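You operate a simulated robot arm through the tools that you are given. There is no shell and no other tool.

The job below is to be done with a simulated two-armed robot. You get a single attempt, and the scene is never put back.

Task
Clamp the square cover, rub it bright, lay it in the blue tray.
Fine: small green pad, put back; clamp open again. What is to be rubbed or washed off counts as gone when no trace of it is left.
Where things are to end (x, y in the base frame): square cover within 0.02 m of [0.61, 0.13].
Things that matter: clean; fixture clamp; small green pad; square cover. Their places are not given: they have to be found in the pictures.

The check looks at the end state, three seconds after you hand in, the way a careful person would. Anything else that was tipped, shoved, dropped, spilled or broken makes it a failure. A push-on lid holds only when it is set on centred and level and pressed home; a screw cap is set on level and turned clockwise until tight.

Robot
Two 6-joint arms with fingered hands on one trunk that stands fixed in place. Base frame: the origin is at the foot of the trunk, x ahead of it, y to its left, z up; the work surface is at about z = 0.85. Units: m, rad, N and s.
The left shoulder is at [0.05, 0.17, 1.065], the right one opposite. With the tool pointing down near the work surface each hand reaches from about 0.5 to 0.78 m from the base axis, measured 20 degrees to its own side. Payload 3.5 kg a hand.
Tool frame (each hand has its own): the origin (TCP) lies between the finger pads and is the grasp point; the fingertips stand 0.026 m ahead of it; z points along the fingers, y is the line along which they close. Largest opening 0.132 m; the body of the gripper starts 0.073 m behind the TCP. The gripper is a hand of 3 fingers: y runs from the thumb to the fingers, the wrist lies at [0, 0, -0.234] in the tool frame, and closing takes about 1.5 s.
Orientation is that of the tool frame in the base frame, as a unit quaternion [x, y, z, w]. With the fingers straight down and closing along the base's y, the tool's x points along the base's -x, its y along +y and its z along -z.

Tools
- The arms move only by the tool step_arm. It takes "left_series", "right_series" or both (then of equal length, played together; a hand with none holds still); each is a list of rows, each a list of 7 numbers: the shift along the base's x, y, z in m, then the turn, a rotation vector about the base's x, y, z in degrees, then the closure, from 0 (fully open) to 1 (shut). In form: [[tx, ty, tz, ax, ay, az, claw], ...]. A call has 1 to 20 rows; each row shifts and turns the commanded pose from where the row before left it. A row lasts 0.2 s, in which the tool goes at most 0.05 m and 0.15 rad; a call with a longer step from one row to the next is refused whole, and so is a gripper value outside its range. Where a pose cannot be reached the arm comes as near as it can. A force on the tool above 90 N (or 10 N above the force at the start of the call, whichever is more), or a blocked arm, ends the call early, and 0.2 s more pass. The fingers move at their own pace (about 0.108 m/s each) and stop on an object; they squeeze with about 22 N. The grip force told is the motor's: it shows also when the fingers shut on nothing. Time passes only in rows, and 0.2 s behind the last, so rows that do not move let the fingers close. The reply holds the time, the measured pose of the TCP, the force on the tool along the base axes, the opening and the grip force, in the units named above and with some noise, with the torque about the TCP (base axes, N m) and any sound that the robot's microphone picked up.
- Cameras (640 x 400 px; columns grow to the right, rows downward): "scene" is now at [0.0459, -0.0125, 1.6656]; the picture's right is [-0.19, -0.98, 0.00], its down [-0.69, 0.14, -0.71] and it looks along [0.70, -0.14, -0.70] (base axes); focal length 309 px, centre (320, 200). "left" rides on the left gripper at [-0.062, 0.003, -0.092] in its tool frame; the picture's right is [-0.05, -1.00, 0.00], its down [0.83, -0.04, -0.56] and it looks along [0.55, -0.03, 0.83] (tool axes); focal length 230 px, centre (320, 200). "right" rides on the right gripper at [0.062, 0.003, -0.092] in its tool frame; the picture's right is [-0.05, 1.00, 0.00], its down [-0.83, -0.04, -0.56] and it looks along [-0.55, -0.03, 0.83] (tool axes); focal length 230 px, centre (320, 200).
- grab_frame(camera): a new picture of that camera. No time passes.
- slide_trunk(by): slides the trunk up (or, below 0, down) by that many m; the arms and the scene camera ride with it, the base frame stays. It gives what a move gives, with no picture.
- preshape(shape, hand): the hand has 3 fingers and takes this shape, open, in about a second: jaw (thumb against the fingers, like two jaws); tri (thumb and two fingers); tip (a fingertip pinch); poke (one finger out to press); point (the index stretched); flat (the hand flat); cup (the hand cupped); fist (a fist). The gripper value then closes the fingers along that shape, each until it touches; the sizes above hold for jaw. It gives what a move gives, with no picture.
- aim_head(pan, tilt): turns the head with the scene camera to pan (to the left, within 1.501 rad either way) and tilt (down, from -0.506 to 1.204), counted from straight ahead of the robot. It gives what a move gives.
- locate(camera, pixels): for up to 12 pixels [column, row] of the newest picture of that camera ("zoom" is the newest enlarged one), the place [x, y, z] in the base frame of the surface seen there, good to about 0.003 m, but the place of the scene camera against the robot may be out by one fixed shift of up to 0.012 m in any direction. No time passes.
- enlarge(camera, box): a new picture of the part [left, top, right, bottom] of that camera's present view, enlarged. No time passes.
- finish_job(): hands the job in; it is judged then, once.

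Open the grippers and draw the arms clear of the work before you hand the job in, unless the task says otherwise.

The tools are called after "Emit:" by a JSON object that holds its "op" and its "data". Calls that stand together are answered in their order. step_arm: Moves the arms, as the interface text tells. Its arguments: {"type":"object","properties":{"left_series":{"type":"array"},"right_series":{"type":"array"}},"required":[]} The other tools are called the same way: slide_trunk (by) slides the trunk up or down; preshape (shape, hand) gives the hand a shape; aim_head (pan, tilt) turns the head that bears the scene camera; grab_frame (camera) takes a picture; locate (camera, pixels) gives the place of the surface under pixels of a picture; enlarge (camera, box) takes an enlarged picture of a part of a camera's view; finish_job () hands the job in.

At the start:

```text
clock: 0.0
left_eef_pos: [0.5397, 0.1597, 1.1887]
left_tool_rot: [0.0, 1.0, 0.001, 0.0]
left_force: [0.2, -0.1, -0.1]
left_ft_torque: [0.02, 0.02, -0.01]
left_width: 0.132
left_finger_force: 0.0
left_shape: jaw
right_eef_pos: [0.5212, -0.2319, 1.1721]
right_tool_rot: [0.0, 1.0, 0.0, 0.0]
right_force: [-0.6, 0.6, -0.6]
right_ft_torque: [-0.03, 0.0, 0.04]
right_width: 0.1321
right_finger_force: 0.0
right_shape: jaw
trunk travel left (down, up): [-0.68, 0.03]
head pan, tilt: [-0.195, 0.782]
```

scene: 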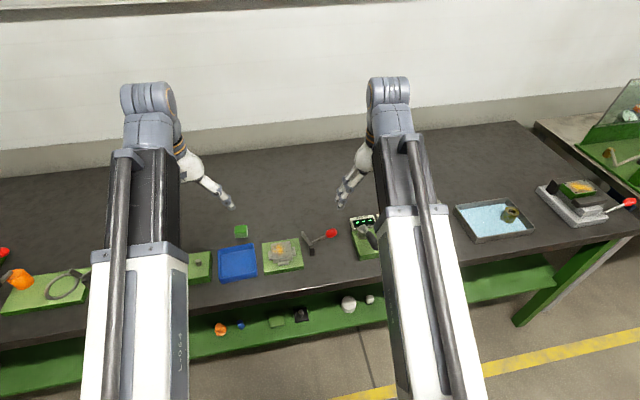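
right: 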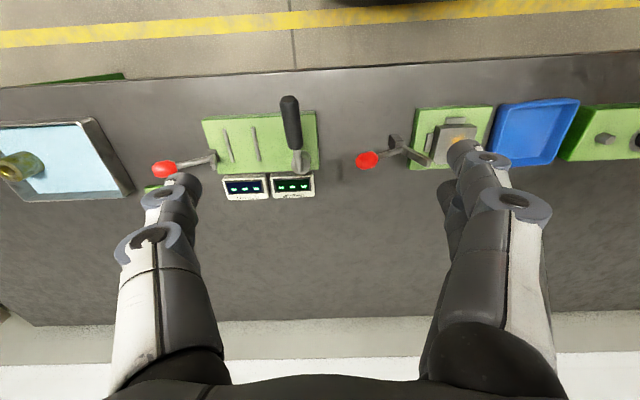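
left: 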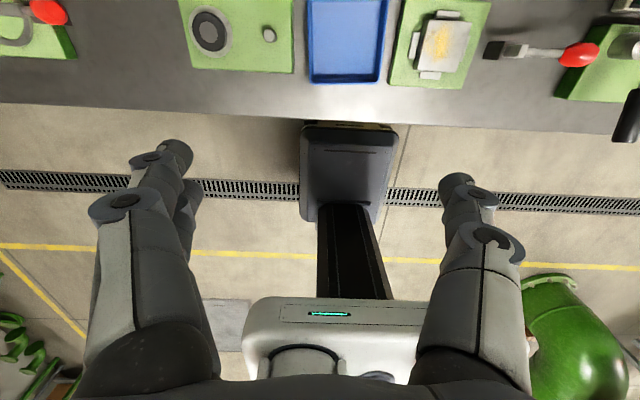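

The scene view shows a blue tray near (238,262), a fixture with a plate near (282,252), a red-knobbed clamp at (325,236) and a small green block at (241,231). I take enlarged looks at these areas.

Emit:
{"op": "enlarge", "data": {"camera": "scene", "box": [180, 200, 380, 325]}}

Emit:
{"op": "enlarge", "data": {"camera": "left", "box": [300, 0, 640, 150]}}

Emit:
{"op": "enlarge", "data": {"camera": "right", "box": [320, 70, 640, 240]}}

```text
3.20 times, centred on (280, 262) of scene
```

zoom: 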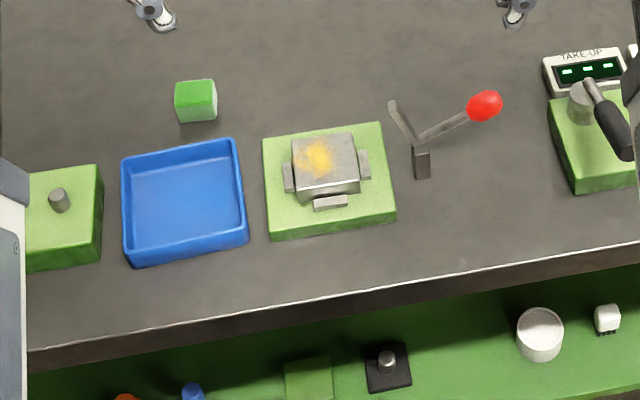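

```text
1.88 times, centred on (470, 75) of left
```

zoom: 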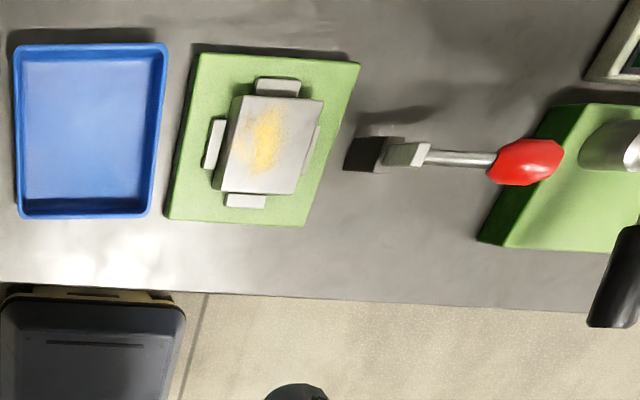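

```text
2.00 times, centred on (480, 155) of right
```

zoom: 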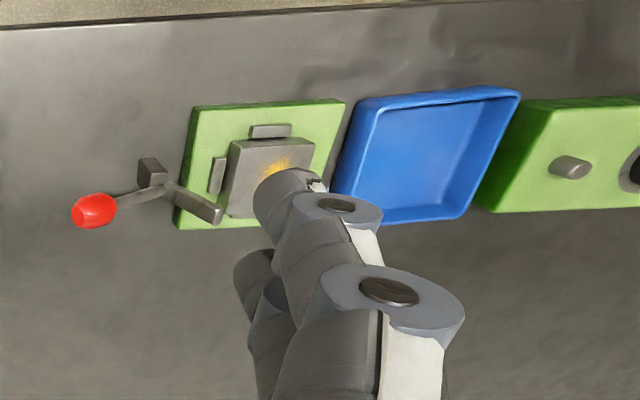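

The square cover with an orange/yellow stain sits in the fixture, the toggle clamp with the red knob is beside it, and the green pad is beyond the tray. I take a tight enlarged view to locate points.

Emit:
{"op": "enlarge", "data": {"camera": "scene", "box": [255, 220, 345, 276]}}

```text
7.11 times, centred on (300, 248) of scene
```

zoom: 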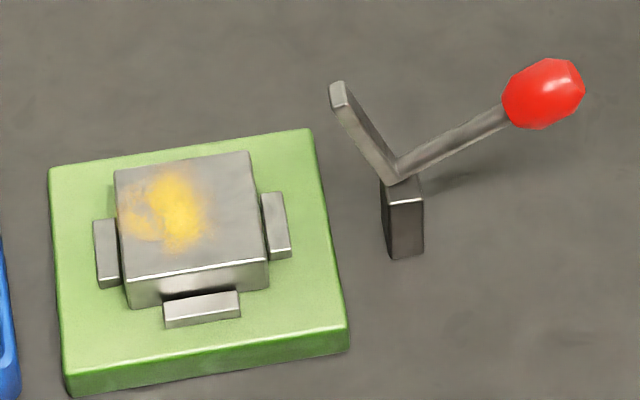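

The enlarged view shows the cover top with corners (115,170), (250,152), (267,258), (125,280), the clamp post at (402,200), clamp arm tip at (338,88) and knob at (545,92). I locate these.

Emit:
{"op": "locate", "data": {"camera": "zoom", "pixels": [[118, 172], [247, 155], [264, 255], [128, 278], [175, 212], [405, 192], [338, 92], [370, 140], [450, 140], [545, 92], [403, 255], [300, 150]]}}

Emit:
{"op": "locate", "data": {"camera": "scene", "pixels": [[241, 228], [238, 262], [222, 252], [252, 246], [257, 272], [222, 280], [241, 236], [236, 232]]}}

```text
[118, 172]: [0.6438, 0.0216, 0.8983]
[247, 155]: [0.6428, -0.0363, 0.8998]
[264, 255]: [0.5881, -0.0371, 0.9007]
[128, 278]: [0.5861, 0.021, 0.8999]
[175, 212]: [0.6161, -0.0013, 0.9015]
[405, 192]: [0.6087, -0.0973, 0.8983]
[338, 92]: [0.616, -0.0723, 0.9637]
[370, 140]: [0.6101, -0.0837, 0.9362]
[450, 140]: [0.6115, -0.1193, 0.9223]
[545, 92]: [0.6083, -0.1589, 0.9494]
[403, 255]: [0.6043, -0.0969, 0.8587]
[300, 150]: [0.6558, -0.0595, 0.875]
```

```text
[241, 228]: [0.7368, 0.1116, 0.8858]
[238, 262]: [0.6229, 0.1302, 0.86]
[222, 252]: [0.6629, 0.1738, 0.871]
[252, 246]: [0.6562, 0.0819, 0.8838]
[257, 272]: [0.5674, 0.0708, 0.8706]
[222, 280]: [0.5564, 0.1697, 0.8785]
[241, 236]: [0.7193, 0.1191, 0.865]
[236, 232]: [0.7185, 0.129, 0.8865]
```

Cover is about 0.058 m square with centre near (0.615,-0.008) and top z≈0.90; the pad is near (0.73,0.117). I look closer at the pad and the tray.

Emit:
{"op": "enlarge", "data": {"camera": "scene", "box": [215, 215, 265, 246]}}

Emit:
{"op": "enlarge", "data": {"camera": "scene", "box": [205, 235, 275, 290]}}

Emit:
{"op": "grab_frame", "data": {"camera": "left"}}

```text
12.80 times, centred on (240, 230) of scene
```

zoom: 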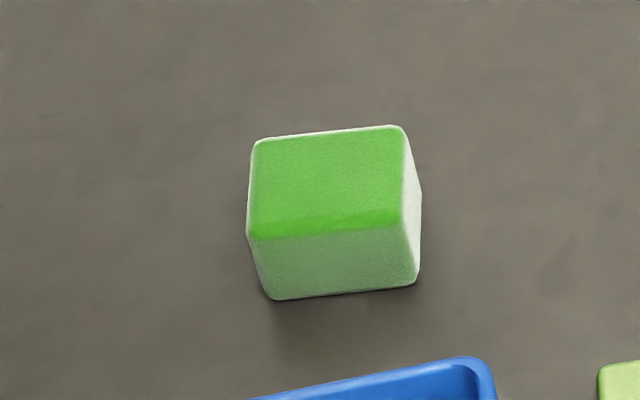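

```text
7.27 times, centred on (240, 262) of scene
```

zoom: 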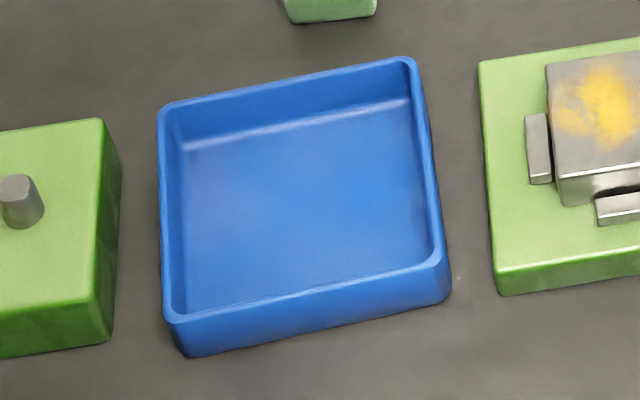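

```text
taken
```

left: 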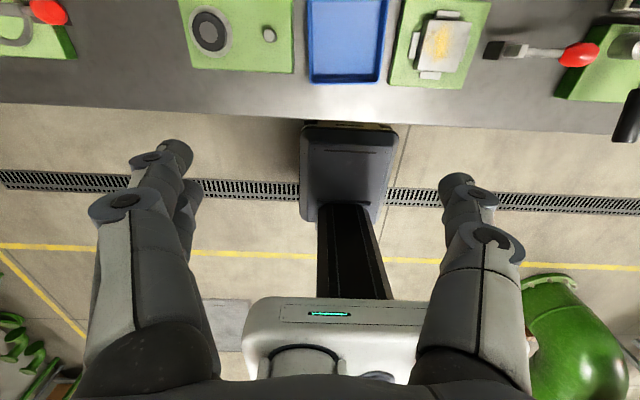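

I locate the cover corners, the tray and the fixture in the left hand camera as a cross-check against the scene camera shift.

Emit:
{"op": "locate", "data": {"camera": "left", "pixels": [[429, 21], [470, 23], [458, 70], [416, 68], [442, 45], [495, 47], [580, 55], [345, 40], [312, 5], [384, 78]]}}

Emit:
{"op": "locate", "data": {"camera": "zoom", "pixels": [[163, 115], [410, 62], [438, 258], [170, 318], [320, 190], [548, 66], [560, 170], [630, 168], [330, 0]]}}

Emit:
{"op": "enlarge", "data": {"camera": "left", "box": [380, 0, 620, 130]}}

```text
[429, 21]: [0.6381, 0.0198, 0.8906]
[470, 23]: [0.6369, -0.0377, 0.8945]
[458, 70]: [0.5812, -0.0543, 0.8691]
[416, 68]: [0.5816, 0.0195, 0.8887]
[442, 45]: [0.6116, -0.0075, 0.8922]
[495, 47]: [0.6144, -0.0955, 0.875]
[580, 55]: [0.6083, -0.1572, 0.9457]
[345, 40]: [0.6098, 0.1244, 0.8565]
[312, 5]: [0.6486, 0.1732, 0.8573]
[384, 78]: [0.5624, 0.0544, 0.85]
```

```text
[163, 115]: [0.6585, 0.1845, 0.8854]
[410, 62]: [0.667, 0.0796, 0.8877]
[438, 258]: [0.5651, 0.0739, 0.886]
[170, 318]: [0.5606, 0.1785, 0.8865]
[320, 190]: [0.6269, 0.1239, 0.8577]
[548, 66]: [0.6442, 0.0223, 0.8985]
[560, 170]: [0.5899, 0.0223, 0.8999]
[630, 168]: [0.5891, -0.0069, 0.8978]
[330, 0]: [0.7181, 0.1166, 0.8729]
```

```text
2.67 times, centred on (500, 65) of left
```

zoom: 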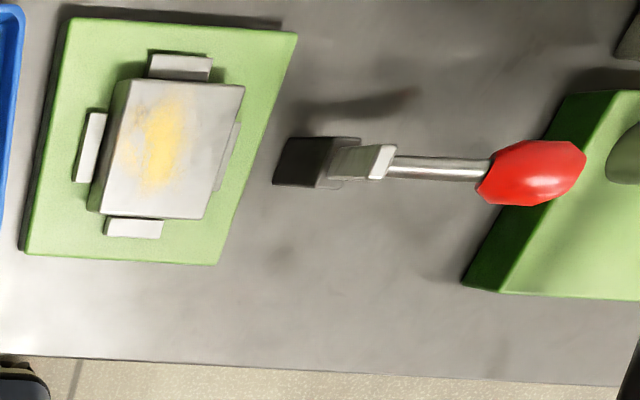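

The left camera says cover centre is (0.610,-0.008), top 0.891, so the scene camera is off by about (+0.005, 0, +0.008). Now I check the neighbouring press on the right of the clamp for clearance and the far right/left of the table.

Emit:
{"op": "enlarge", "data": {"camera": "right", "box": [140, 80, 500, 220]}}

Emit:
{"op": "locate", "data": {"camera": "right", "pixels": [[290, 100], [296, 140], [300, 160], [306, 180], [318, 115], [310, 170], [367, 160], [393, 143], [245, 187], [292, 186], [412, 160], [166, 170]]}}

```text
1.78 times, centred on (320, 150) of right
```

zoom: 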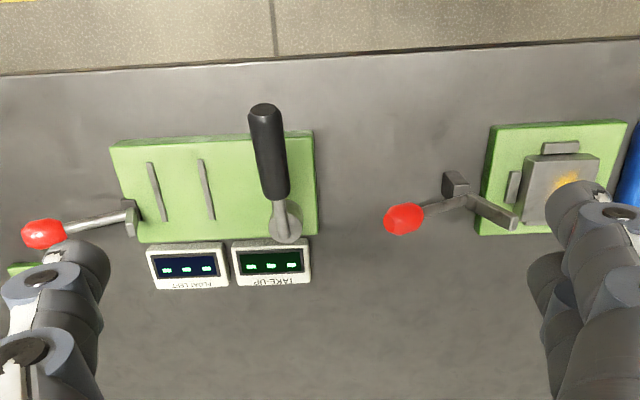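

```text
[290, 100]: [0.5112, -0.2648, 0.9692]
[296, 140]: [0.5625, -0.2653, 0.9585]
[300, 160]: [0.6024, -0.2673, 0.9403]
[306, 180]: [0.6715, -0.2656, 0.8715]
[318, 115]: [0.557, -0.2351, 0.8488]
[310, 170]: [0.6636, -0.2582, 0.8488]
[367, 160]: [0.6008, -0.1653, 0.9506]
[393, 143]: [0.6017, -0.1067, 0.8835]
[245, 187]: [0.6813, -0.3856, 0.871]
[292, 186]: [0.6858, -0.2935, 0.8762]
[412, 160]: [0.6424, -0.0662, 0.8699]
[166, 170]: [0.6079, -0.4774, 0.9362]
```

The press handle lies at y≈-0.265, clear of the clamp knob at (0.603,-0.161,0.945). I check the other fixture on the far right of the scene and the left end to be sure which cover is meant.

Emit:
{"op": "enlarge", "data": {"camera": "scene", "box": [440, 140, 640, 265]}}

Emit:
{"op": "enlarge", "data": {"camera": "scene", "box": [0, 220, 220, 340]}}

```text
3.20 times, centred on (540, 202) of scene
```

zoom: 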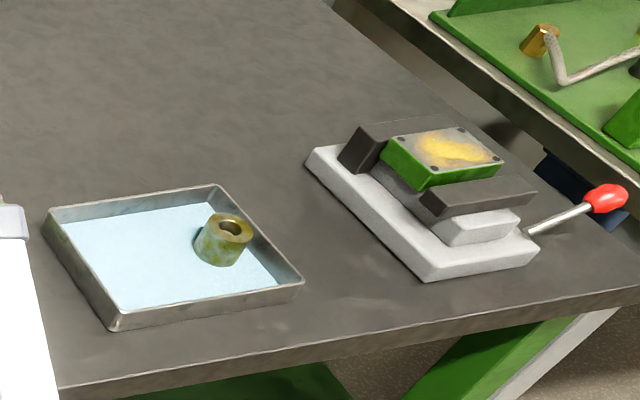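

```text
2.91 times, centred on (110, 280) of scene
```

zoom: 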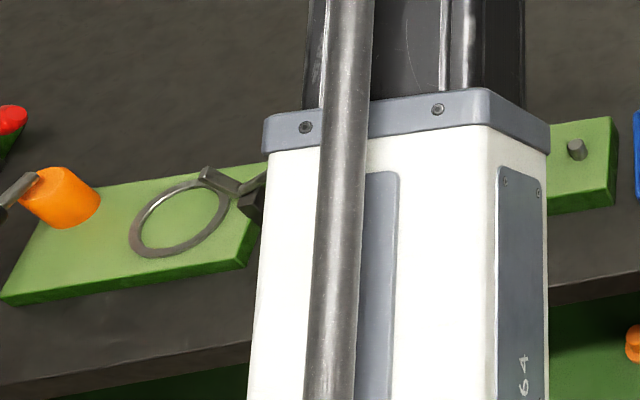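

The reachable square cover is the steel one in the green fixture beside the blue tray. I turn the right hand +90° about z (fingers closing along x, camera on the -y side) while moving above the clamp knob.

Emit:
{"op": "step_arm", "data": {"right_series": [[0.0075, 0.0066, -0.0064, 0, 0, 8.18, 0], [0.0075, 0.0066, -0.0064, 0, 0, 8.18, 0], [0.0075, 0.0066, -0.0064, 0, 0, 8.18, 0], [0.0075, 0.0066, -0.0064, 0, 0, 8.18, 0], [0.0075, 0.0066, -0.0064, 0, 0, 8.18, 0], [0.0075, 0.0066, -0.0064, 0, 0, 8.18, 0], [0.0075, 0.0066, -0.0064, 0, 0, 8.18, 0], [0.0075, 0.0066, -0.0064, 0, 0, 8.18, 0], [0.0075, 0.0066, -0.0064, 0, 0, 8.18, 0], [0.0075, 0.0066, -0.0064, 0, 0, 8.18, 0], [0.0075, 0.0066, -0.0064, 0, 0, 8.18, 0]]}}

```text
clock: 2.4
left_eef_pos: [0.5394, 0.1597, 1.1872]
left_tool_rot: [0.0, 1.0, 0.0, -0.001]
left_force: [0.3, -0.6, -0.4]
left_ft_torque: [0.02, 0.02, -0.01]
left_width: 0.1318
left_finger_force: 0.1
left_shape: jaw
right_eef_pos: [0.5984, -0.1553, 1.1057]
right_tool_rot: [-0.67, 0.742, -0.001, 0.0]
right_force: [-0.9, 0.3, -1.1]
right_ft_torque: [0.03, -0.01, 0.02]
right_width: 0.1319
right_finger_force: 0.1
right_shape: jaw
right hand out of reach, approached as far as the arm can: row 11
trunk travel left (down, up): [-0.68, 0.03]
head pan, tilt: [-0.195, 0.782]
```

The wrist stopped at about 84° of turn, which is enough for gripping the knob. I look through the right camera and the scene camera.

Emit:
{"op": "grab_frame", "data": {"camera": "right"}}

Emit:
{"op": "grab_frame", "data": {"camera": "scene"}}

```text
taken
```

right: 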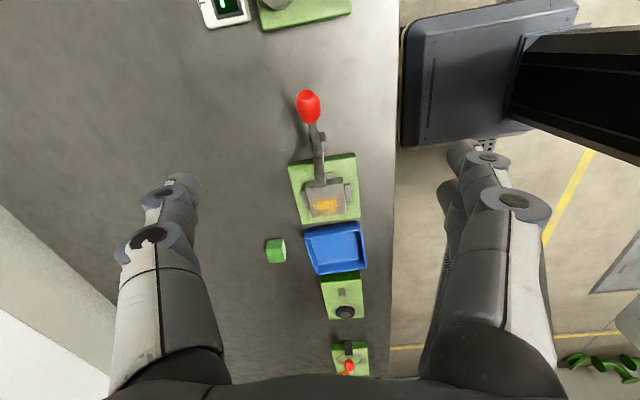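

```text
taken
```

scene: 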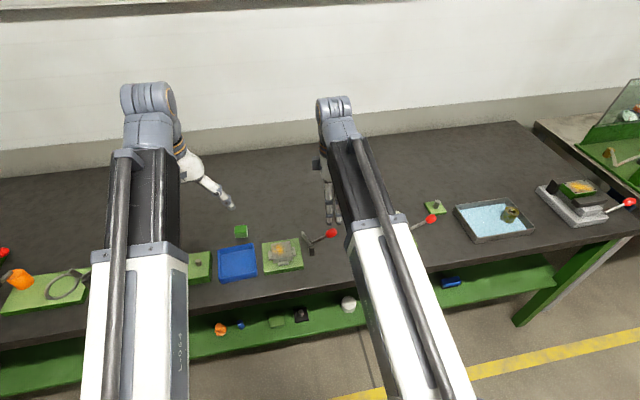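

The right camera shows the knob at (308,106), the clamp post at (318,150) and the cover at (325,200). I locate them with this camera for accuracy.

Emit:
{"op": "enlarge", "data": {"camera": "right", "box": [250, 80, 400, 235]}}

Emit:
{"op": "locate", "data": {"camera": "right", "pixels": [[308, 98], [308, 106], [310, 118], [314, 128], [318, 145], [320, 165], [322, 178], [327, 205], [310, 190], [341, 187], [277, 250], [335, 248]]}}

```text
2.58 times, centred on (325, 158) of right
```

zoom: 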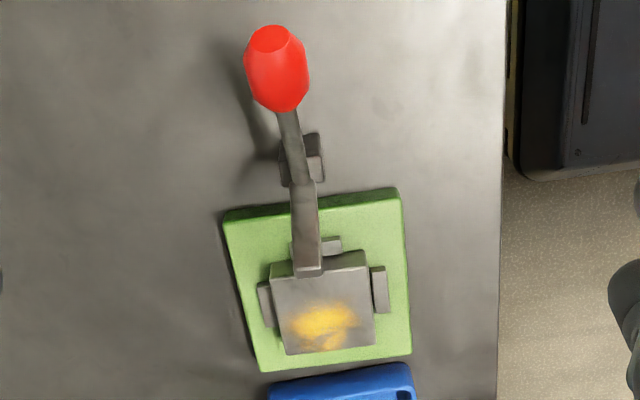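

```text
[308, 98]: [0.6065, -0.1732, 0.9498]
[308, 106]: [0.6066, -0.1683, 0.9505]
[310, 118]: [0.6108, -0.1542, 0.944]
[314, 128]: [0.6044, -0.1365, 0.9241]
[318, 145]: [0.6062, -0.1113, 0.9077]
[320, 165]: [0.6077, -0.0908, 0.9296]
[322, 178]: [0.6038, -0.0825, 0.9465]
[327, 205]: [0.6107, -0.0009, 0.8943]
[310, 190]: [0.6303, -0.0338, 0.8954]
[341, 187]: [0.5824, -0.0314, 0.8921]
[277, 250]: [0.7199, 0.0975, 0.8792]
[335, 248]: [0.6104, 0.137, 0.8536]
```

The knob centre is near (0.606,-0.162,0.942) and the pivot near y=-0.10, z≈0.895. I back the wrist off 8° from its limit and read the pose before going down.

Emit:
{"op": "step_arm", "data": {"right_series": [[0, 0, -0.02, 0, 0, -4, 0], [0, 0, -0.02, 0, 0, -4, 0]]}}

```text
clock: 3.0
left_eef_pos: [0.5407, 0.1592, 1.1887]
left_tool_rot: [-0.001, 1.0, 0.0, 0.0]
left_force: [-0.4, 0.1, -0.2]
left_ft_torque: [-0.02, 0.01, 0.02]
left_width: 0.1318
left_finger_force: 0.0
left_shape: jaw
right_eef_pos: [0.5987, -0.1543, 1.0662]
right_tool_rot: [-0.615, 0.788, 0.0, -0.001]
right_force: [-0.1, -0.4, -0.8]
right_ft_torque: [0.0, -0.02, -0.01]
right_width: 0.1318
right_finger_force: 0.0
right_shape: jaw
trunk travel left (down, up): [-0.68, 0.03]
head pan, tilt: [-0.195, 0.782]
```

The pose now reads (0.599,-0.154,1.066) with 76° turn. I go down to the knob at (0.606,-0.162,0.945) with the fingers open.

Emit:
{"op": "step_arm", "data": {"right_series": [[0.002, -0.002, -0.02, 0, 0, 2, 0], [0.002, -0.002, -0.02, 0, 0, 2, 0], [0.001, -0.002, -0.02, 0, 0, 1, 0], [0.001, -0.002, -0.02, 0, 0, 0, 0], [0.001, 0, -0.02, 0, 0, 0, 0]]}}

Emit:
{"op": "grab_frame", "data": {"camera": "right"}}

Emit:
{"op": "enlarge", "data": {"camera": "scene", "box": [270, 170, 400, 270]}}

```text
clock: 4.2
left_eef_pos: [0.5392, 0.1598, 1.1881]
left_tool_rot: [0.0, 1.0, 0.0, 0.0]
left_force: [-0.2, -0.9, 0.1]
left_ft_torque: [0.01, 0.04, 0.0]
left_width: 0.1322
left_finger_force: 0.1
left_shape: jaw
right_eef_pos: [0.6071, -0.1623, 0.9662]
right_tool_rot: [-0.65, 0.76, -0.001, -0.001]
right_force: [0.0, -0.2, -0.1]
right_ft_torque: [-0.02, 0.0, 0.0]
right_width: 0.1319
right_finger_force: 0.1
right_shape: jaw
trunk travel left (down, up): [-0.68, 0.03]
head pan, tilt: [-0.195, 0.782]
```

```text
taken
```

right: 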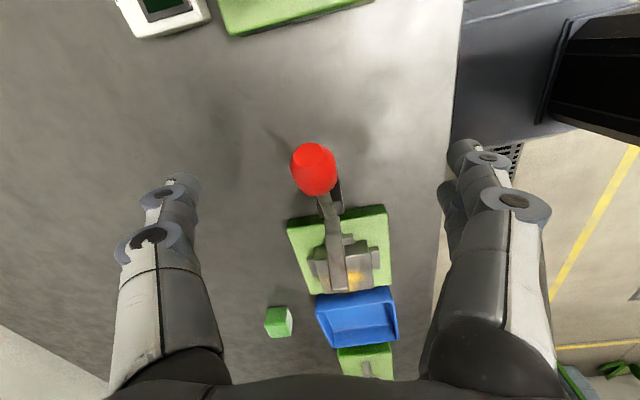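

```text
4.00 times, centred on (335, 220) of scene
```

zoom: 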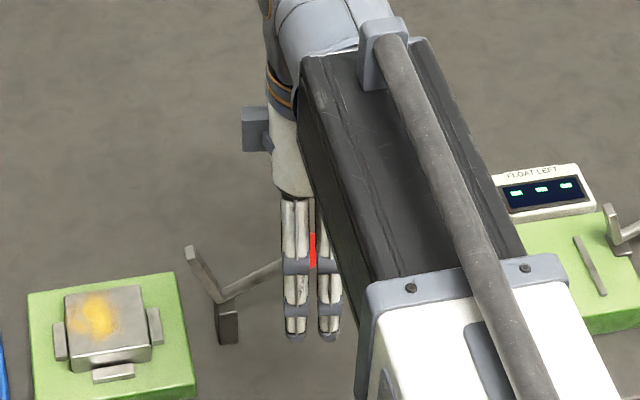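

The knob shows at (313,168) in the right camera between the fingers. I locate points on it before the last descent.

Emit:
{"op": "locate", "data": {"camera": "right", "pixels": [[311, 148], [313, 160], [313, 172], [316, 188], [296, 168], [333, 168], [327, 205], [334, 230], [341, 280], [336, 190]]}}

Emit:
{"op": "enlarge", "data": {"camera": "right", "box": [260, 130, 420, 300]}}

```text
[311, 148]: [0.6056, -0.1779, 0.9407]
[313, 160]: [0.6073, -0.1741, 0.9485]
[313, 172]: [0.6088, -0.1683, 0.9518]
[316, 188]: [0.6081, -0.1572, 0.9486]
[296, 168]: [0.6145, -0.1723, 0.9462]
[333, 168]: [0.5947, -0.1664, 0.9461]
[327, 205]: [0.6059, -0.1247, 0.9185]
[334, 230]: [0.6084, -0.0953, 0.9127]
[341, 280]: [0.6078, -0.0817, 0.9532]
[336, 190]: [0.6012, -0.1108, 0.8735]
```

```text
2.35 times, centred on (340, 215) of right
```

zoom: 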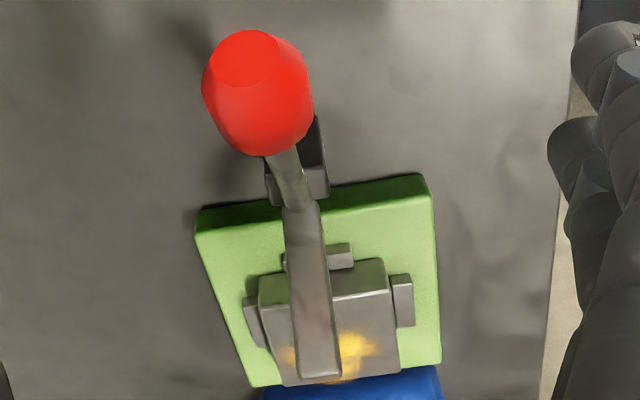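

The knob centre reads about (0.606,-0.162,0.941), right under the TCP. I descend 0.024 m and close the fingers on it.

Emit:
{"op": "step_arm", "data": {"right_series": [[0, 0, -0.012, 0, 0, 0, 0], [0, 0, -0.012, 0, 0, 0, 0], [0, 0, 0, 0, 0, 0, 1], [0, 0, 0, 0, 0, 0, 1], [0, 0, 0, 0, 0, 0, 1], [0, 0, 0, 0, 0, 0, 1], [0, 0, 0, 0, 0, 0, 1], [0, 0, 0, 0, 0, 0, 1], [0, 0, 0, 0, 0, 0, 1], [0, 0, 0, 0, 0, 0, 1]]}}

Emit:
{"op": "grab_frame", "data": {"camera": "right"}}

```text
clock: 6.4
left_eef_pos: [0.5394, 0.1607, 1.1868]
left_tool_rot: [-0.001, 1.0, 0.0, -0.001]
left_force: [-0.1, 0.0, -0.1]
left_ft_torque: [0.01, -0.03, -0.03]
left_width: 0.1316
left_finger_force: 0.2
left_shape: jaw
right_eef_pos: [0.6045, -0.1626, 0.9424]
right_tool_rot: [-0.65, 0.76, 0.0, 0.0]
right_force: [1.7, 1.8, -1.7]
right_ft_torque: [0.06, -0.05, 0.04]
right_width: 0.0101
right_finger_force: 21.9
right_shape: jaw
trunk travel left (down, up): [-0.68, 0.03]
head pan, tilt: [-0.195, 0.782]
```

```text
taken
```

right: 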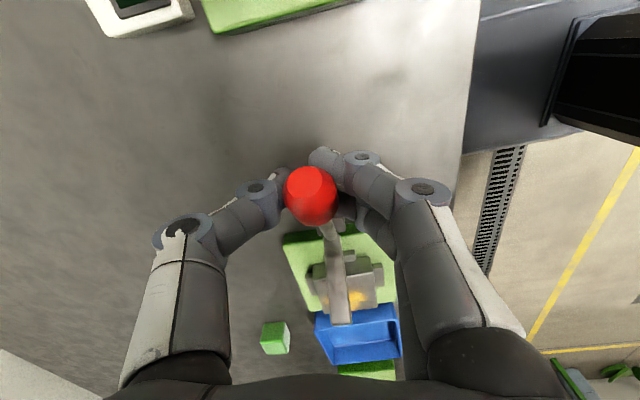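

The fingers have closed around the knob (21.9 N) and the knob sits at the TCP. I swing the lever up along its arc about the pivot in small steps, first four.

Emit:
{"op": "step_arm", "data": {"right_series": [[0, 0.0058, 0.0069, 0, 0, 0, 1], [0, 0.0065, 0.0061, 0, 0, 0, 1], [0, 0.0071, 0.0054, 0, 0, 0, 1], [0, 0.0077, 0.0045, 0, 0, 0, 1]]}}

Emit:
{"op": "grab_frame", "data": {"camera": "right"}}

Emit:
{"op": "enlarge", "data": {"camera": "scene", "box": [250, 180, 380, 280]}}

```text
clock: 7.4
left_eef_pos: [0.5413, 0.16, 1.1865]
left_tool_rot: [0.001, 1.0, 0.0, 0.0]
left_force: [0.2, 0.0, -0.2]
left_ft_torque: [0.0, 0.02, -0.01]
left_width: 0.1318
left_finger_force: 0.0
left_shape: jaw
right_eef_pos: [0.6056, -0.1361, 0.9638]
right_tool_rot: [-0.649, 0.761, -0.001, -0.001]
right_force: [-0.9, 0.5, -1.6]
right_ft_torque: [-0.03, -0.01, 0.02]
right_width: 0.0047
right_finger_force: 21.8
right_shape: jaw
trunk travel left (down, up): [-0.68, 0.03]
head pan, tilt: [-0.195, 0.782]
```

```text
taken
```

right: 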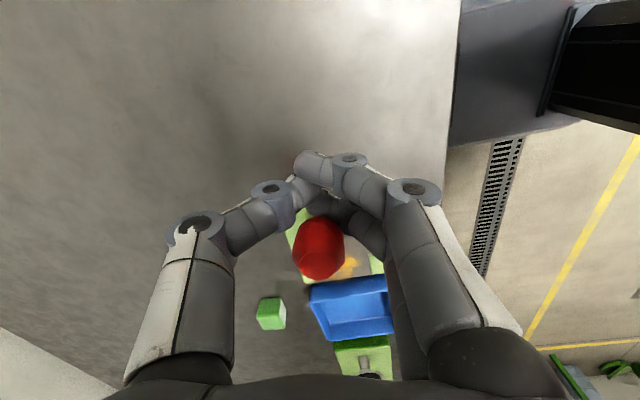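

```text
4.00 times, centred on (315, 230) of scene
```

zoom: 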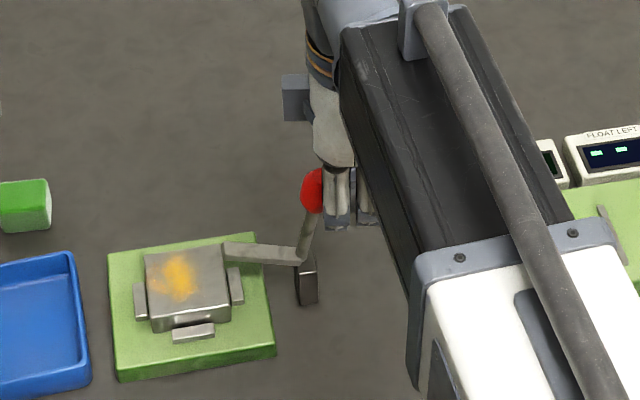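

The lever has flipped ahead of my hand: the arm now looks nearly level towards the cover, and the knob stands up at (312,190) in the zoom. I look closer and locate.

Emit:
{"op": "enlarge", "data": {"camera": "scene", "box": [270, 215, 345, 262]}}

Emit:
{"op": "enlarge", "data": {"camera": "left", "box": [380, 0, 620, 130]}}

```text
8.51 times, centred on (308, 238) of scene
```

zoom: 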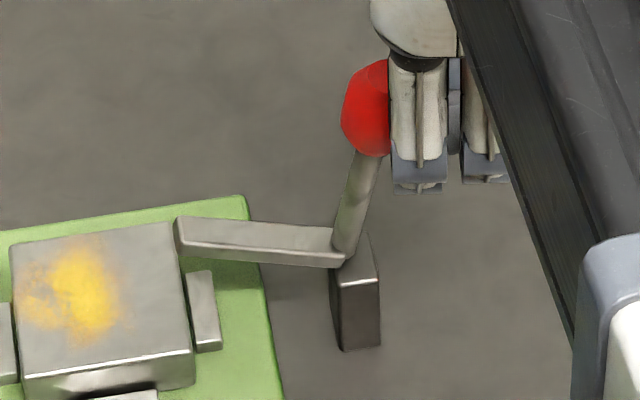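

```text
2.67 times, centred on (500, 65) of left
```

zoom: 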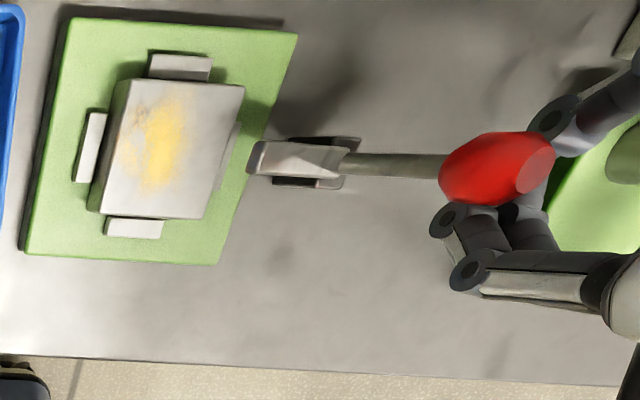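

The arm tip is not yet on the cover. I locate tip and knob in this newest left-camera zoom.

Emit:
{"op": "locate", "data": {"camera": "zoom", "pixels": [[258, 158], [262, 150], [300, 158], [335, 160], [400, 165], [460, 170], [480, 160], [540, 165], [500, 185]]}}

Emit:
{"op": "locate", "data": {"camera": "scene", "pixels": [[293, 241], [300, 243], [309, 245], [312, 237], [313, 226], [311, 229], [314, 224]]}}

```text
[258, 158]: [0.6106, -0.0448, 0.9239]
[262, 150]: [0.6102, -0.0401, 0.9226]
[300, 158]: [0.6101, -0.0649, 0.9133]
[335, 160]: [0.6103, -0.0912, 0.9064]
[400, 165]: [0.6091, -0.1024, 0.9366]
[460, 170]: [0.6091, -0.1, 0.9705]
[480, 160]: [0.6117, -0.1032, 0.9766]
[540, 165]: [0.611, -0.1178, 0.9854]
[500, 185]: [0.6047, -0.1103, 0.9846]
```

```text
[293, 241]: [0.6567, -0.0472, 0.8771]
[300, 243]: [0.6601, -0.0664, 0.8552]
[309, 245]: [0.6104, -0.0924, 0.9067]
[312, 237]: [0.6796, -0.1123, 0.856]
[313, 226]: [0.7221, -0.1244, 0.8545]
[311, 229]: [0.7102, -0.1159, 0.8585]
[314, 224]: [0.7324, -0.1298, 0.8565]
```

The lever is at about 98° (knob centre y≈-0.109, z≈0.972) with the arm tip about 0.03 m above the cover; the closed fingers touch its -y side. I push on in +y in small steps and watch the force.

Emit:
{"op": "step_arm", "data": {"right_series": [[0.001, 0.006, 0, 0, 0, 0, 1], [0.001, 0.006, 0, 0, 0, 0, 1], [0, 0.006, 0, 0, 0, 0, 1], [0, 0.005, 0, 0, 0, 0, 1]]}}

Emit:
{"op": "enlarge", "data": {"camera": "scene", "box": [270, 215, 345, 262]}}

Emit:
{"op": "enlarge", "data": {"camera": "left", "box": [380, 0, 620, 130]}}

```text
clock: 8.4
left_eef_pos: [0.541, 0.1607, 1.1869]
left_tool_rot: [0.0, 1.0, 0.0, 0.0]
left_force: [-0.4, -0.4, 0.0]
left_ft_torque: [0.02, -0.04, 0.02]
left_width: 0.1318
left_finger_force: 0.1
left_shape: jaw
right_eef_pos: [0.6073, -0.1128, 0.9652]
right_tool_rot: [-0.649, 0.761, -0.001, -0.001]
right_force: [0.1, -1.3, 0.1]
right_ft_torque: [-0.01, 0.0, -0.02]
right_width: 0.0047
right_finger_force: 21.8
right_shape: jaw
trunk travel left (down, up): [-0.68, 0.03]
head pan, tilt: [-0.195, 0.782]
```

```text
8.51 times, centred on (308, 238) of scene
```

zoom: 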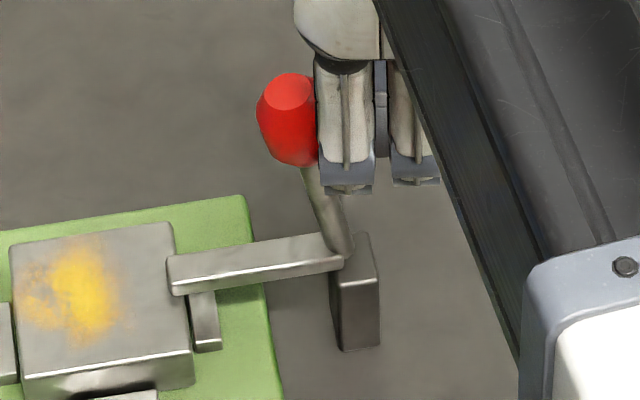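

```text
2.67 times, centred on (500, 65) of left
```

zoom: 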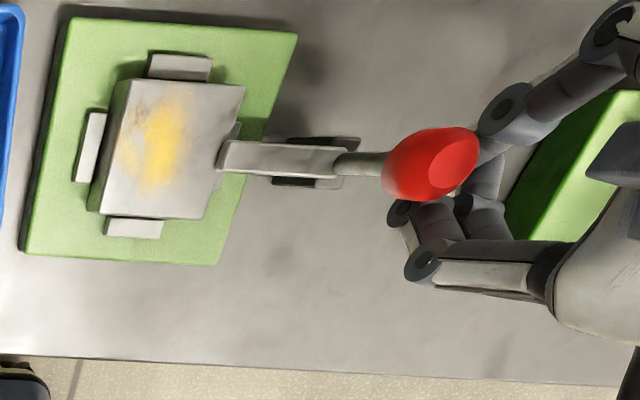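

The lever follows with only ~1 N. The arm tip is nearly over the cover edge; I locate the tip and then push further.

Emit:
{"op": "locate", "data": {"camera": "zoom", "pixels": [[226, 155], [230, 148], [300, 158], [335, 160], [400, 165], [430, 165], [455, 165], [228, 120]]}}

Emit:
{"op": "step_arm", "data": {"right_series": [[0, 0.004, 0, 0, 0, 0, 1], [0, 0.004, 0, 0, 0, 0, 1]]}}

Emit:
{"op": "enlarge", "data": {"camera": "scene", "box": [270, 215, 345, 262]}}

```text
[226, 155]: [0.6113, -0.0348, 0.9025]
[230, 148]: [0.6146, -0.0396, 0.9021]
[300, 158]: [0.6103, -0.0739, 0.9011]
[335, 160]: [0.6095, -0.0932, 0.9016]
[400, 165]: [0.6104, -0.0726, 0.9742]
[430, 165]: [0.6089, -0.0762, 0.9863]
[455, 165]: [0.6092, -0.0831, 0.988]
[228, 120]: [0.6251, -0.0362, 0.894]
```

```text
clock: 9.0
left_eef_pos: [0.5404, 0.1571, 1.1896]
left_tool_rot: [0.001, 1.0, 0.0, 0.0]
left_force: [0.1, 0.3, 0.0]
left_ft_torque: [-0.03, 0.01, 0.01]
left_width: 0.132
left_finger_force: 0.1
left_shape: jaw
right_eef_pos: [0.6071, -0.11, 0.9651]
right_tool_rot: [-0.647, 0.762, -0.002, -0.002]
right_force: [-3.7, -28.2, 1.2]
right_ft_torque: [-0.43, 0.07, 0.04]
right_width: 0.0045
right_finger_force: 22.0
right_shape: jaw
trunk travel left (down, up): [-0.68, 0.03]
head pan, tilt: [-0.195, 0.782]
```

```text
8.51 times, centred on (308, 238) of scene
```

zoom: 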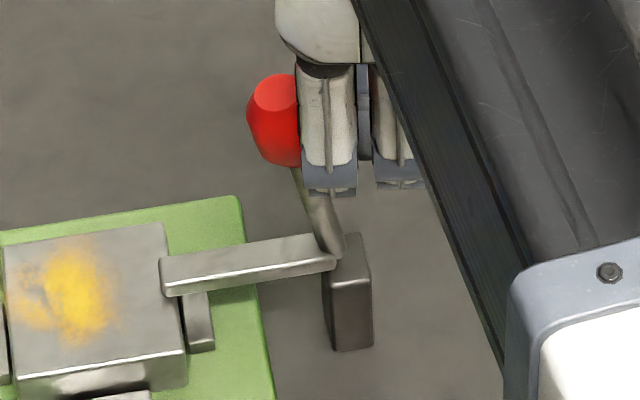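

The arm now lies on the cover (top of arm z≈0.902) and the push force rose to 28 N, so it is bearing. I press 0.003 m more to seat it and listen for a latch.

Emit:
{"op": "step_arm", "data": {"right_series": [[0, 0.003, 0, 0, 0, 0, 1], [0, 0, 0, 0, 0, 0, 1]]}}

Emit:
{"op": "enlarge", "data": {"camera": "left", "box": [380, 0, 620, 130]}}

```text
clock: 9.6
left_eef_pos: [0.5395, 0.1554, 1.1896]
left_tool_rot: [0.0, 1.0, 0.001, 0.0]
left_force: [0.1, 0.1, 0.3]
left_ft_torque: [0.02, 0.03, -0.01]
left_width: 0.132
left_finger_force: 0.0
left_shape: jaw
right_eef_pos: [0.6077, -0.1095, 0.9653]
right_tool_rot: [-0.648, 0.762, -0.004, -0.003]
right_force: [-6.9, -40.6, -0.1]
right_ft_torque: [-0.68, 0.11, 0.03]
right_width: 0.0046
right_finger_force: 21.8
right_shape: jaw
trunk travel left (down, up): [-0.68, 0.03]
head pan, tilt: [-0.195, 0.782]
```

```text
2.67 times, centred on (500, 65) of left
```

zoom: 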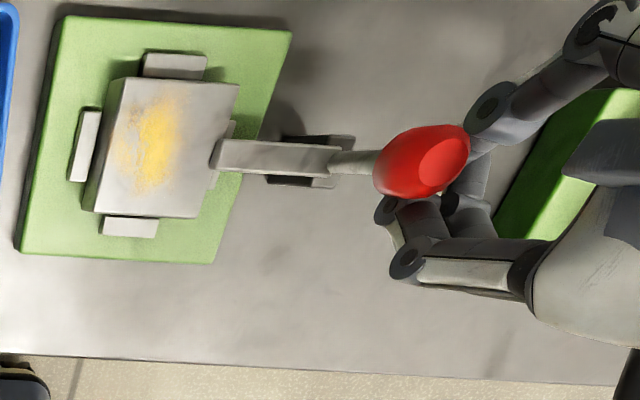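

The force climbs to 41 N with no further travel: the clamp is home. I back the hand off in -y and rise, then check that the clamp stays shut.

Emit:
{"op": "step_arm", "data": {"right_series": [[0, -0.006, 0, 0, 0, 0, 1], [0, -0.012, 0, 0, 0, 0, 1], [0, -0.02, 0, 0, 0, 0, 1], [0, -0.02, 0.02, 0, 0, 0, 1], [0, 0, 0.03, 0, 0, 0, 1]]}}

Emit:
{"op": "enlarge", "data": {"camera": "scene", "box": [270, 215, 345, 262]}}

Emit:
{"op": "enlarge", "data": {"camera": "left", "box": [380, 0, 620, 130]}}

```text
clock: 10.8
left_eef_pos: [0.5396, 0.1607, 1.1876]
left_tool_rot: [0.0, 1.0, -0.001, 0.0]
left_force: [0.1, 0.4, 0.6]
left_ft_torque: [0.0, 0.0, 0.01]
left_width: 0.1321
left_finger_force: 0.0
left_shape: jaw
right_eef_pos: [0.6077, -0.1601, 1.0151]
right_tool_rot: [-0.65, 0.76, 0.0, -0.001]
right_force: [-0.2, -0.1, 0.0]
right_ft_torque: [0.03, 0.02, -0.01]
right_width: 0.0048
right_finger_force: 22.0
right_shape: jaw
trunk travel left (down, up): [-0.68, 0.03]
head pan, tilt: [-0.195, 0.782]
```

```text
8.51 times, centred on (308, 238) of scene
```

zoom: 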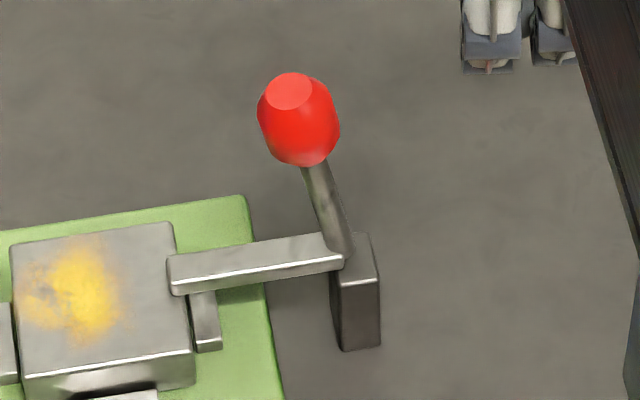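

```text
2.67 times, centred on (500, 65) of left
```

zoom: 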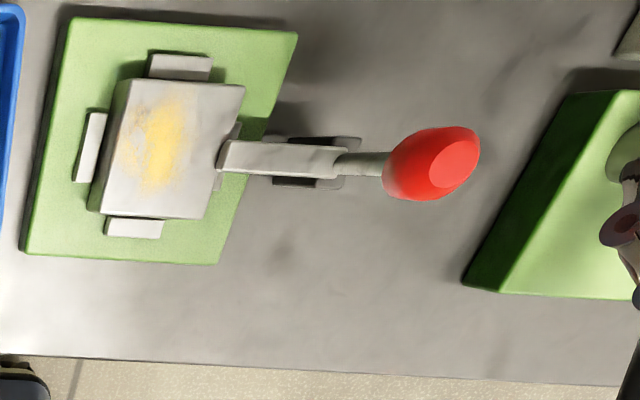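

The clamp stays closed with the right hand off. I park the right hand back at its side and turn the left hand +90° about z on the way towards the pad; meanwhile I look at the pad.

Emit:
{"op": "step_arm", "data": {"right_series": [[-0.005, -0.009, 0.014, 0, 0, -7, 0], [-0.005, -0.009, 0.014, 0, 0, -7, 0], [-0.005, -0.009, 0.014, 0, 0, -7, 0], [-0.005, -0.009, 0.014, 0, 0, -7, 0], [-0.005, -0.009, 0.014, 0, 0, -7, 0], [-0.005, -0.009, 0.014, 0, 0, -7, 0], [-0.005, -0.009, 0.014, 0, 0, -7, 0], [-0.005, -0.009, 0.014, 0, 0, -7, 0], [-0.005, -0.009, 0.014, 0, 0, -7, 0], [-0.005, -0.009, 0.014, 0, 0, -7, 0], [-0.005, -0.009, 0.014, 0, 0, -7, 0]], "left_series": [[0.008, 0, -0.006, 0, 0, 8.1, 0], [0.008, 0, -0.006, 0, 0, 8.1, 0], [0.008, 0, -0.006, 0, 0, 8.1, 0], [0.008, 0, -0.006, 0, 0, 8.1, 0], [0.008, 0, -0.006, 0, 0, 8.1, 0], [0.008, 0, -0.006, 0, 0, 8.1, 0], [0.008, 0, -0.006, 0, 0, 8.1, 0], [0.008, 0, -0.006, 0, 0, 8.1, 0], [0.008, 0, -0.006, 0, 0, 8.1, 0], [0.008, 0, -0.006, 0, 0, 8.1, 0], [0.008, 0, -0.006, 0, 0, 8.1, 0]]}}

Emit:
{"op": "grab_frame", "data": {"camera": "left"}}

Emit:
{"op": "grab_frame", "data": {"camera": "scene"}}

Emit:
{"op": "enlarge", "data": {"camera": "scene", "box": [215, 215, 265, 246]}}

```text
clock: 13.2
left_eef_pos: [0.6225, 0.1749, 1.1261]
left_tool_rot: [-0.664, 0.747, -0.001, 0.0]
left_force: [0.3, -0.7, 0.6]
left_ft_torque: [0.0, -0.02, -0.03]
left_width: 0.132
left_finger_force: 0.0
left_shape: jaw
left hand out of reach, approached as far as the arm can: row 11
right_eef_pos: [0.5538, -0.2581, 1.1689]
right_tool_rot: [-0.034, 0.999, 0.0, 0.0]
right_force: [0.2, -0.1, -0.4]
right_ft_torque: [-0.01, 0.02, -0.01]
right_width: 0.132
right_finger_force: 0.0
right_shape: jaw
trunk travel left (down, up): [-0.68, 0.03]
head pan, tilt: [-0.195, 0.782]
```

```text
taken
```

left: 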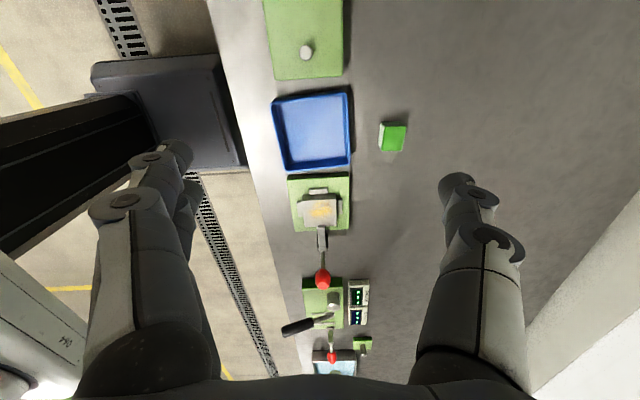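

```text
taken
```

scene: 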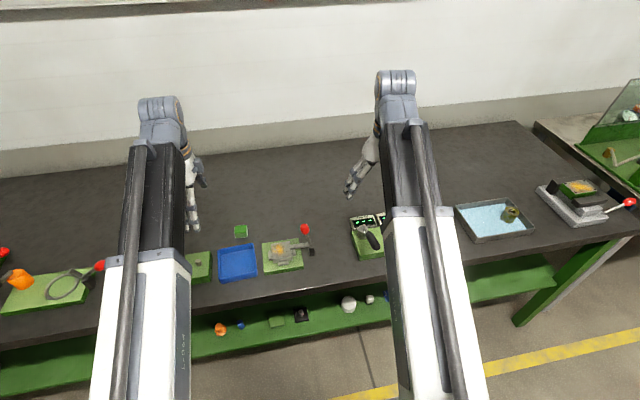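

```text
12.80 times, centred on (240, 230) of scene
```

zoom: 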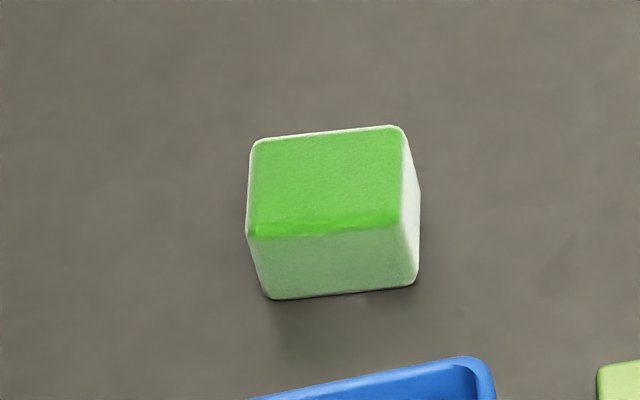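

The left hand got to about 83° turn and sees the pad at (393,137), the clamped cover at (320,208). I locate the pad corners in both views.

Emit:
{"op": "locate", "data": {"camera": "zoom", "pixels": [[257, 145], [400, 132], [400, 225], [253, 235], [325, 185], [330, 265], [410, 210], [270, 295], [415, 280]]}}

Emit:
{"op": "locate", "data": {"camera": "left", "pixels": [[384, 126], [404, 127], [403, 149], [382, 149], [393, 137], [382, 135], [320, 208], [316, 130]]}}

Emit:
{"op": "enlarge", "data": {"camera": "left", "box": [270, 80, 430, 240]}}

```text
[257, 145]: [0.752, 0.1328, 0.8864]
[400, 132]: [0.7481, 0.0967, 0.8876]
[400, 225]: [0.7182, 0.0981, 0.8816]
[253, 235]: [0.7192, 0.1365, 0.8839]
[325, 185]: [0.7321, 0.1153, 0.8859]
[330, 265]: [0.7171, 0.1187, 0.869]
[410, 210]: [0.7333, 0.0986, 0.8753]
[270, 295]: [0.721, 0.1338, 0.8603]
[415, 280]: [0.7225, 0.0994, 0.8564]
```

```text
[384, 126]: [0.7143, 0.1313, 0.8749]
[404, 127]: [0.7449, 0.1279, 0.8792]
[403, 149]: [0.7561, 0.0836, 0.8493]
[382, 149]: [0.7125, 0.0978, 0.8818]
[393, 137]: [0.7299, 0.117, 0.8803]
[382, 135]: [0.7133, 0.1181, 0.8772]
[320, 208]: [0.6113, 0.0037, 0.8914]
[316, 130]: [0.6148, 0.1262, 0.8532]
```

```text
2.50 times, centred on (350, 160) of left
```

zoom: 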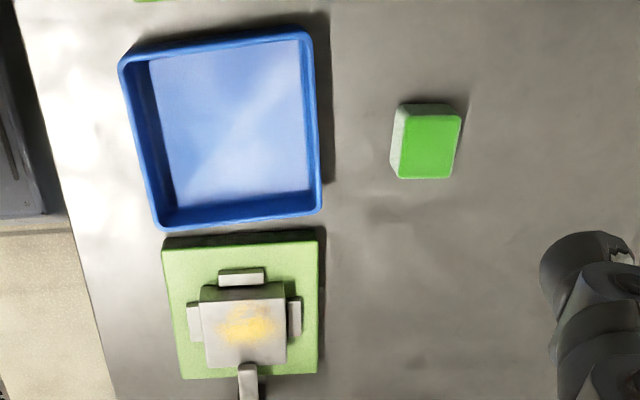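

The pad is about 0.033 x 0.038 m, centred (0.729,0.116), top 0.879. Before gripping it I check the fixture stop heights around the cover in a tighter left view.

Emit:
{"op": "enlarge", "data": {"camera": "left", "box": [285, 170, 360, 235]}}

```text
6.15 times, centred on (322, 202) of left
```

zoom: 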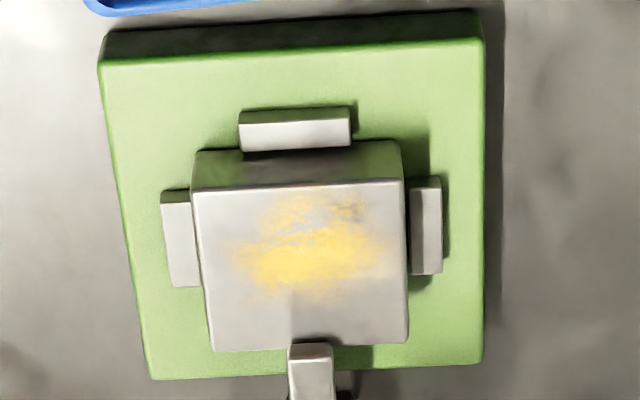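

I locate the stops, cover edges and stain limits here.

Emit:
{"op": "locate", "data": {"camera": "zoom", "pixels": [[295, 134], [180, 240], [428, 230], [198, 195], [400, 185], [405, 335], [215, 345], [232, 260], [388, 240], [300, 195], [290, 292], [310, 360]]}}

Emit:
{"op": "locate", "data": {"camera": "left", "pixels": [[292, 185], [345, 182], [300, 225], [347, 225]]}}

```text
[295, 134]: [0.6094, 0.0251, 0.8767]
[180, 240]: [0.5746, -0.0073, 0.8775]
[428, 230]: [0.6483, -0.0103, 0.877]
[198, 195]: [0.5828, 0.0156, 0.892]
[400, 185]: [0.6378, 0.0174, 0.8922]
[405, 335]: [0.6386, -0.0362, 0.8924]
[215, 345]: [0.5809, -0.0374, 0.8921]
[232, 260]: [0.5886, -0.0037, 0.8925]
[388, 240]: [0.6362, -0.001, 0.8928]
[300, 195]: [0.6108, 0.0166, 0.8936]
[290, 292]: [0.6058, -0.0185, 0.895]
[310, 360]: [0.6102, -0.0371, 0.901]
```

```text
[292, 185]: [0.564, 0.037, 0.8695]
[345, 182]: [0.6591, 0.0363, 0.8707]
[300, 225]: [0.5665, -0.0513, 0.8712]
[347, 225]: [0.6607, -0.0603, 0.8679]
```

Cover spans x 0.581–0.639, y -0.038–0.019, top 0.892; stops are at 0.877. For the pad I turn the left hand back to 0° (closing along y, square to the pad) and go above it.

Emit:
{"op": "step_arm", "data": {"left_series": [[0.0097, -0.0054, -0.013, 0, 0, -7.57, 0], [0.0097, -0.0054, -0.013, 0, 0, -7.57, 0], [0.0097, -0.0054, -0.013, 0, 0, -7.57, 0], [0.0097, -0.0054, -0.013, 0, 0, -7.57, 0], [0.0097, -0.0054, -0.013, 0, 0, -7.57, 0], [0.0097, -0.0054, -0.013, 0, 0, -7.57, 0], [0.0097, -0.0054, -0.013, 0, 0, -7.57, 0], [0.0097, -0.0054, -0.013, 0, 0, -7.57, 0], [0.0097, -0.0054, -0.013, 0, 0, -7.57, 0], [0.0097, -0.0054, -0.013, 0, 0, -7.57, 0], [0.0097, -0.0054, -0.013, 0, 0, -7.57, 0]]}}

Emit:
{"op": "grab_frame", "data": {"camera": "left"}}

Emit:
{"op": "grab_frame", "data": {"camera": "scene"}}

```text
clock: 15.6
left_eef_pos: [0.7299, 0.1175, 0.983]
left_tool_rot: [0.002, 1.0, 0.0, -0.001]
left_force: [-0.1, -0.2, 0.4]
left_ft_torque: [0.02, 0.02, 0.01]
left_width: 0.1318
left_finger_force: 0.1
left_shape: jaw
right_eef_pos: [0.5537, -0.2579, 1.1696]
right_tool_rot: [-0.035, 0.999, 0.0, -0.001]
right_force: [-0.6, -0.3, -0.1]
right_ft_torque: [-0.02, -0.01, 0.02]
right_width: 0.1319
right_finger_force: 0.0
right_shape: jaw
trunk travel left (down, up): [-0.68, 0.03]
head pan, tilt: [-0.195, 0.782]
```

```text
taken
```

left: 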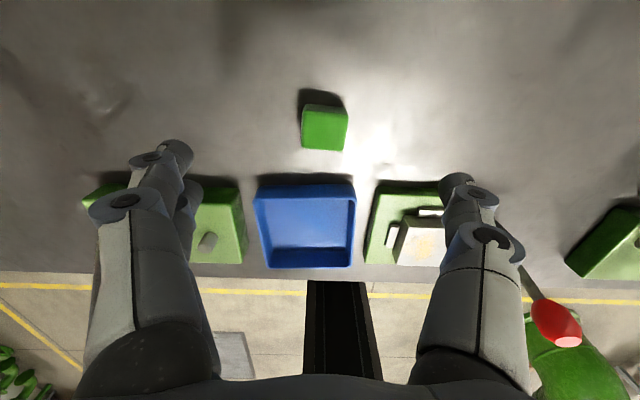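

```text
taken
```

scene: 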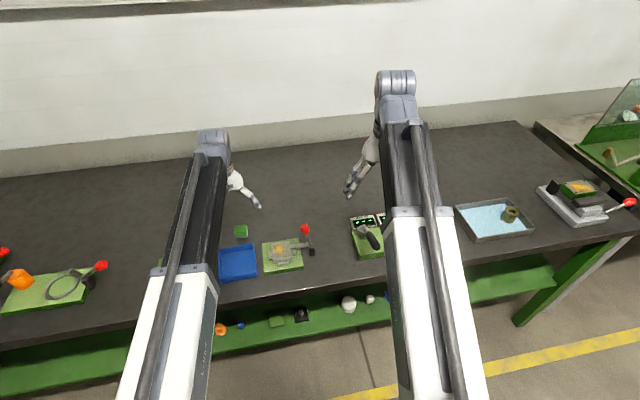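

The pad is at (325,127) in the left view; I locate its top corners for final alignment.

Emit:
{"op": "enlarge", "data": {"camera": "left", "box": [280, 80, 370, 160]}}

Emit:
{"op": "locate", "data": {"camera": "left", "pixels": [[306, 107], [346, 109], [343, 148], [304, 147], [325, 127], [300, 120], [315, 92]]}}

```text
5.00 times, centred on (325, 120) of left
```

zoom: 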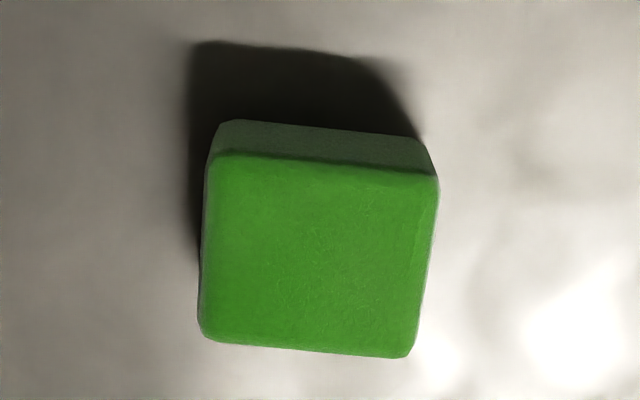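

```text
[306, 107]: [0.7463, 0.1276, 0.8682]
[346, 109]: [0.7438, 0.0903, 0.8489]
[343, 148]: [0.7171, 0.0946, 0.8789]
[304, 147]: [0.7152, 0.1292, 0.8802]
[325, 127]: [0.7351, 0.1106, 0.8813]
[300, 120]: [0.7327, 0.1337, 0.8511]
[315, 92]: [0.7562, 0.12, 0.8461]
```

I locate on the zoom with inset corners to get the centre.

Emit:
{"op": "locate", "data": {"camera": "zoom", "pixels": [[222, 163], [428, 182], [405, 345], [208, 330], [315, 255], [320, 165], [310, 345], [205, 250], [420, 265]]}}

```text
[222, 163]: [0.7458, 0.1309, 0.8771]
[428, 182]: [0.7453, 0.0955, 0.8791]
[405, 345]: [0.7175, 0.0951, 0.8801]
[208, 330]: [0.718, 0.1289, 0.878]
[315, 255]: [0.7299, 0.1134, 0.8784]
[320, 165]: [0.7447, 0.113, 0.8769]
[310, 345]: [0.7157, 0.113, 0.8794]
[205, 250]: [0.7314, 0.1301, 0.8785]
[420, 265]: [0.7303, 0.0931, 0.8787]
```

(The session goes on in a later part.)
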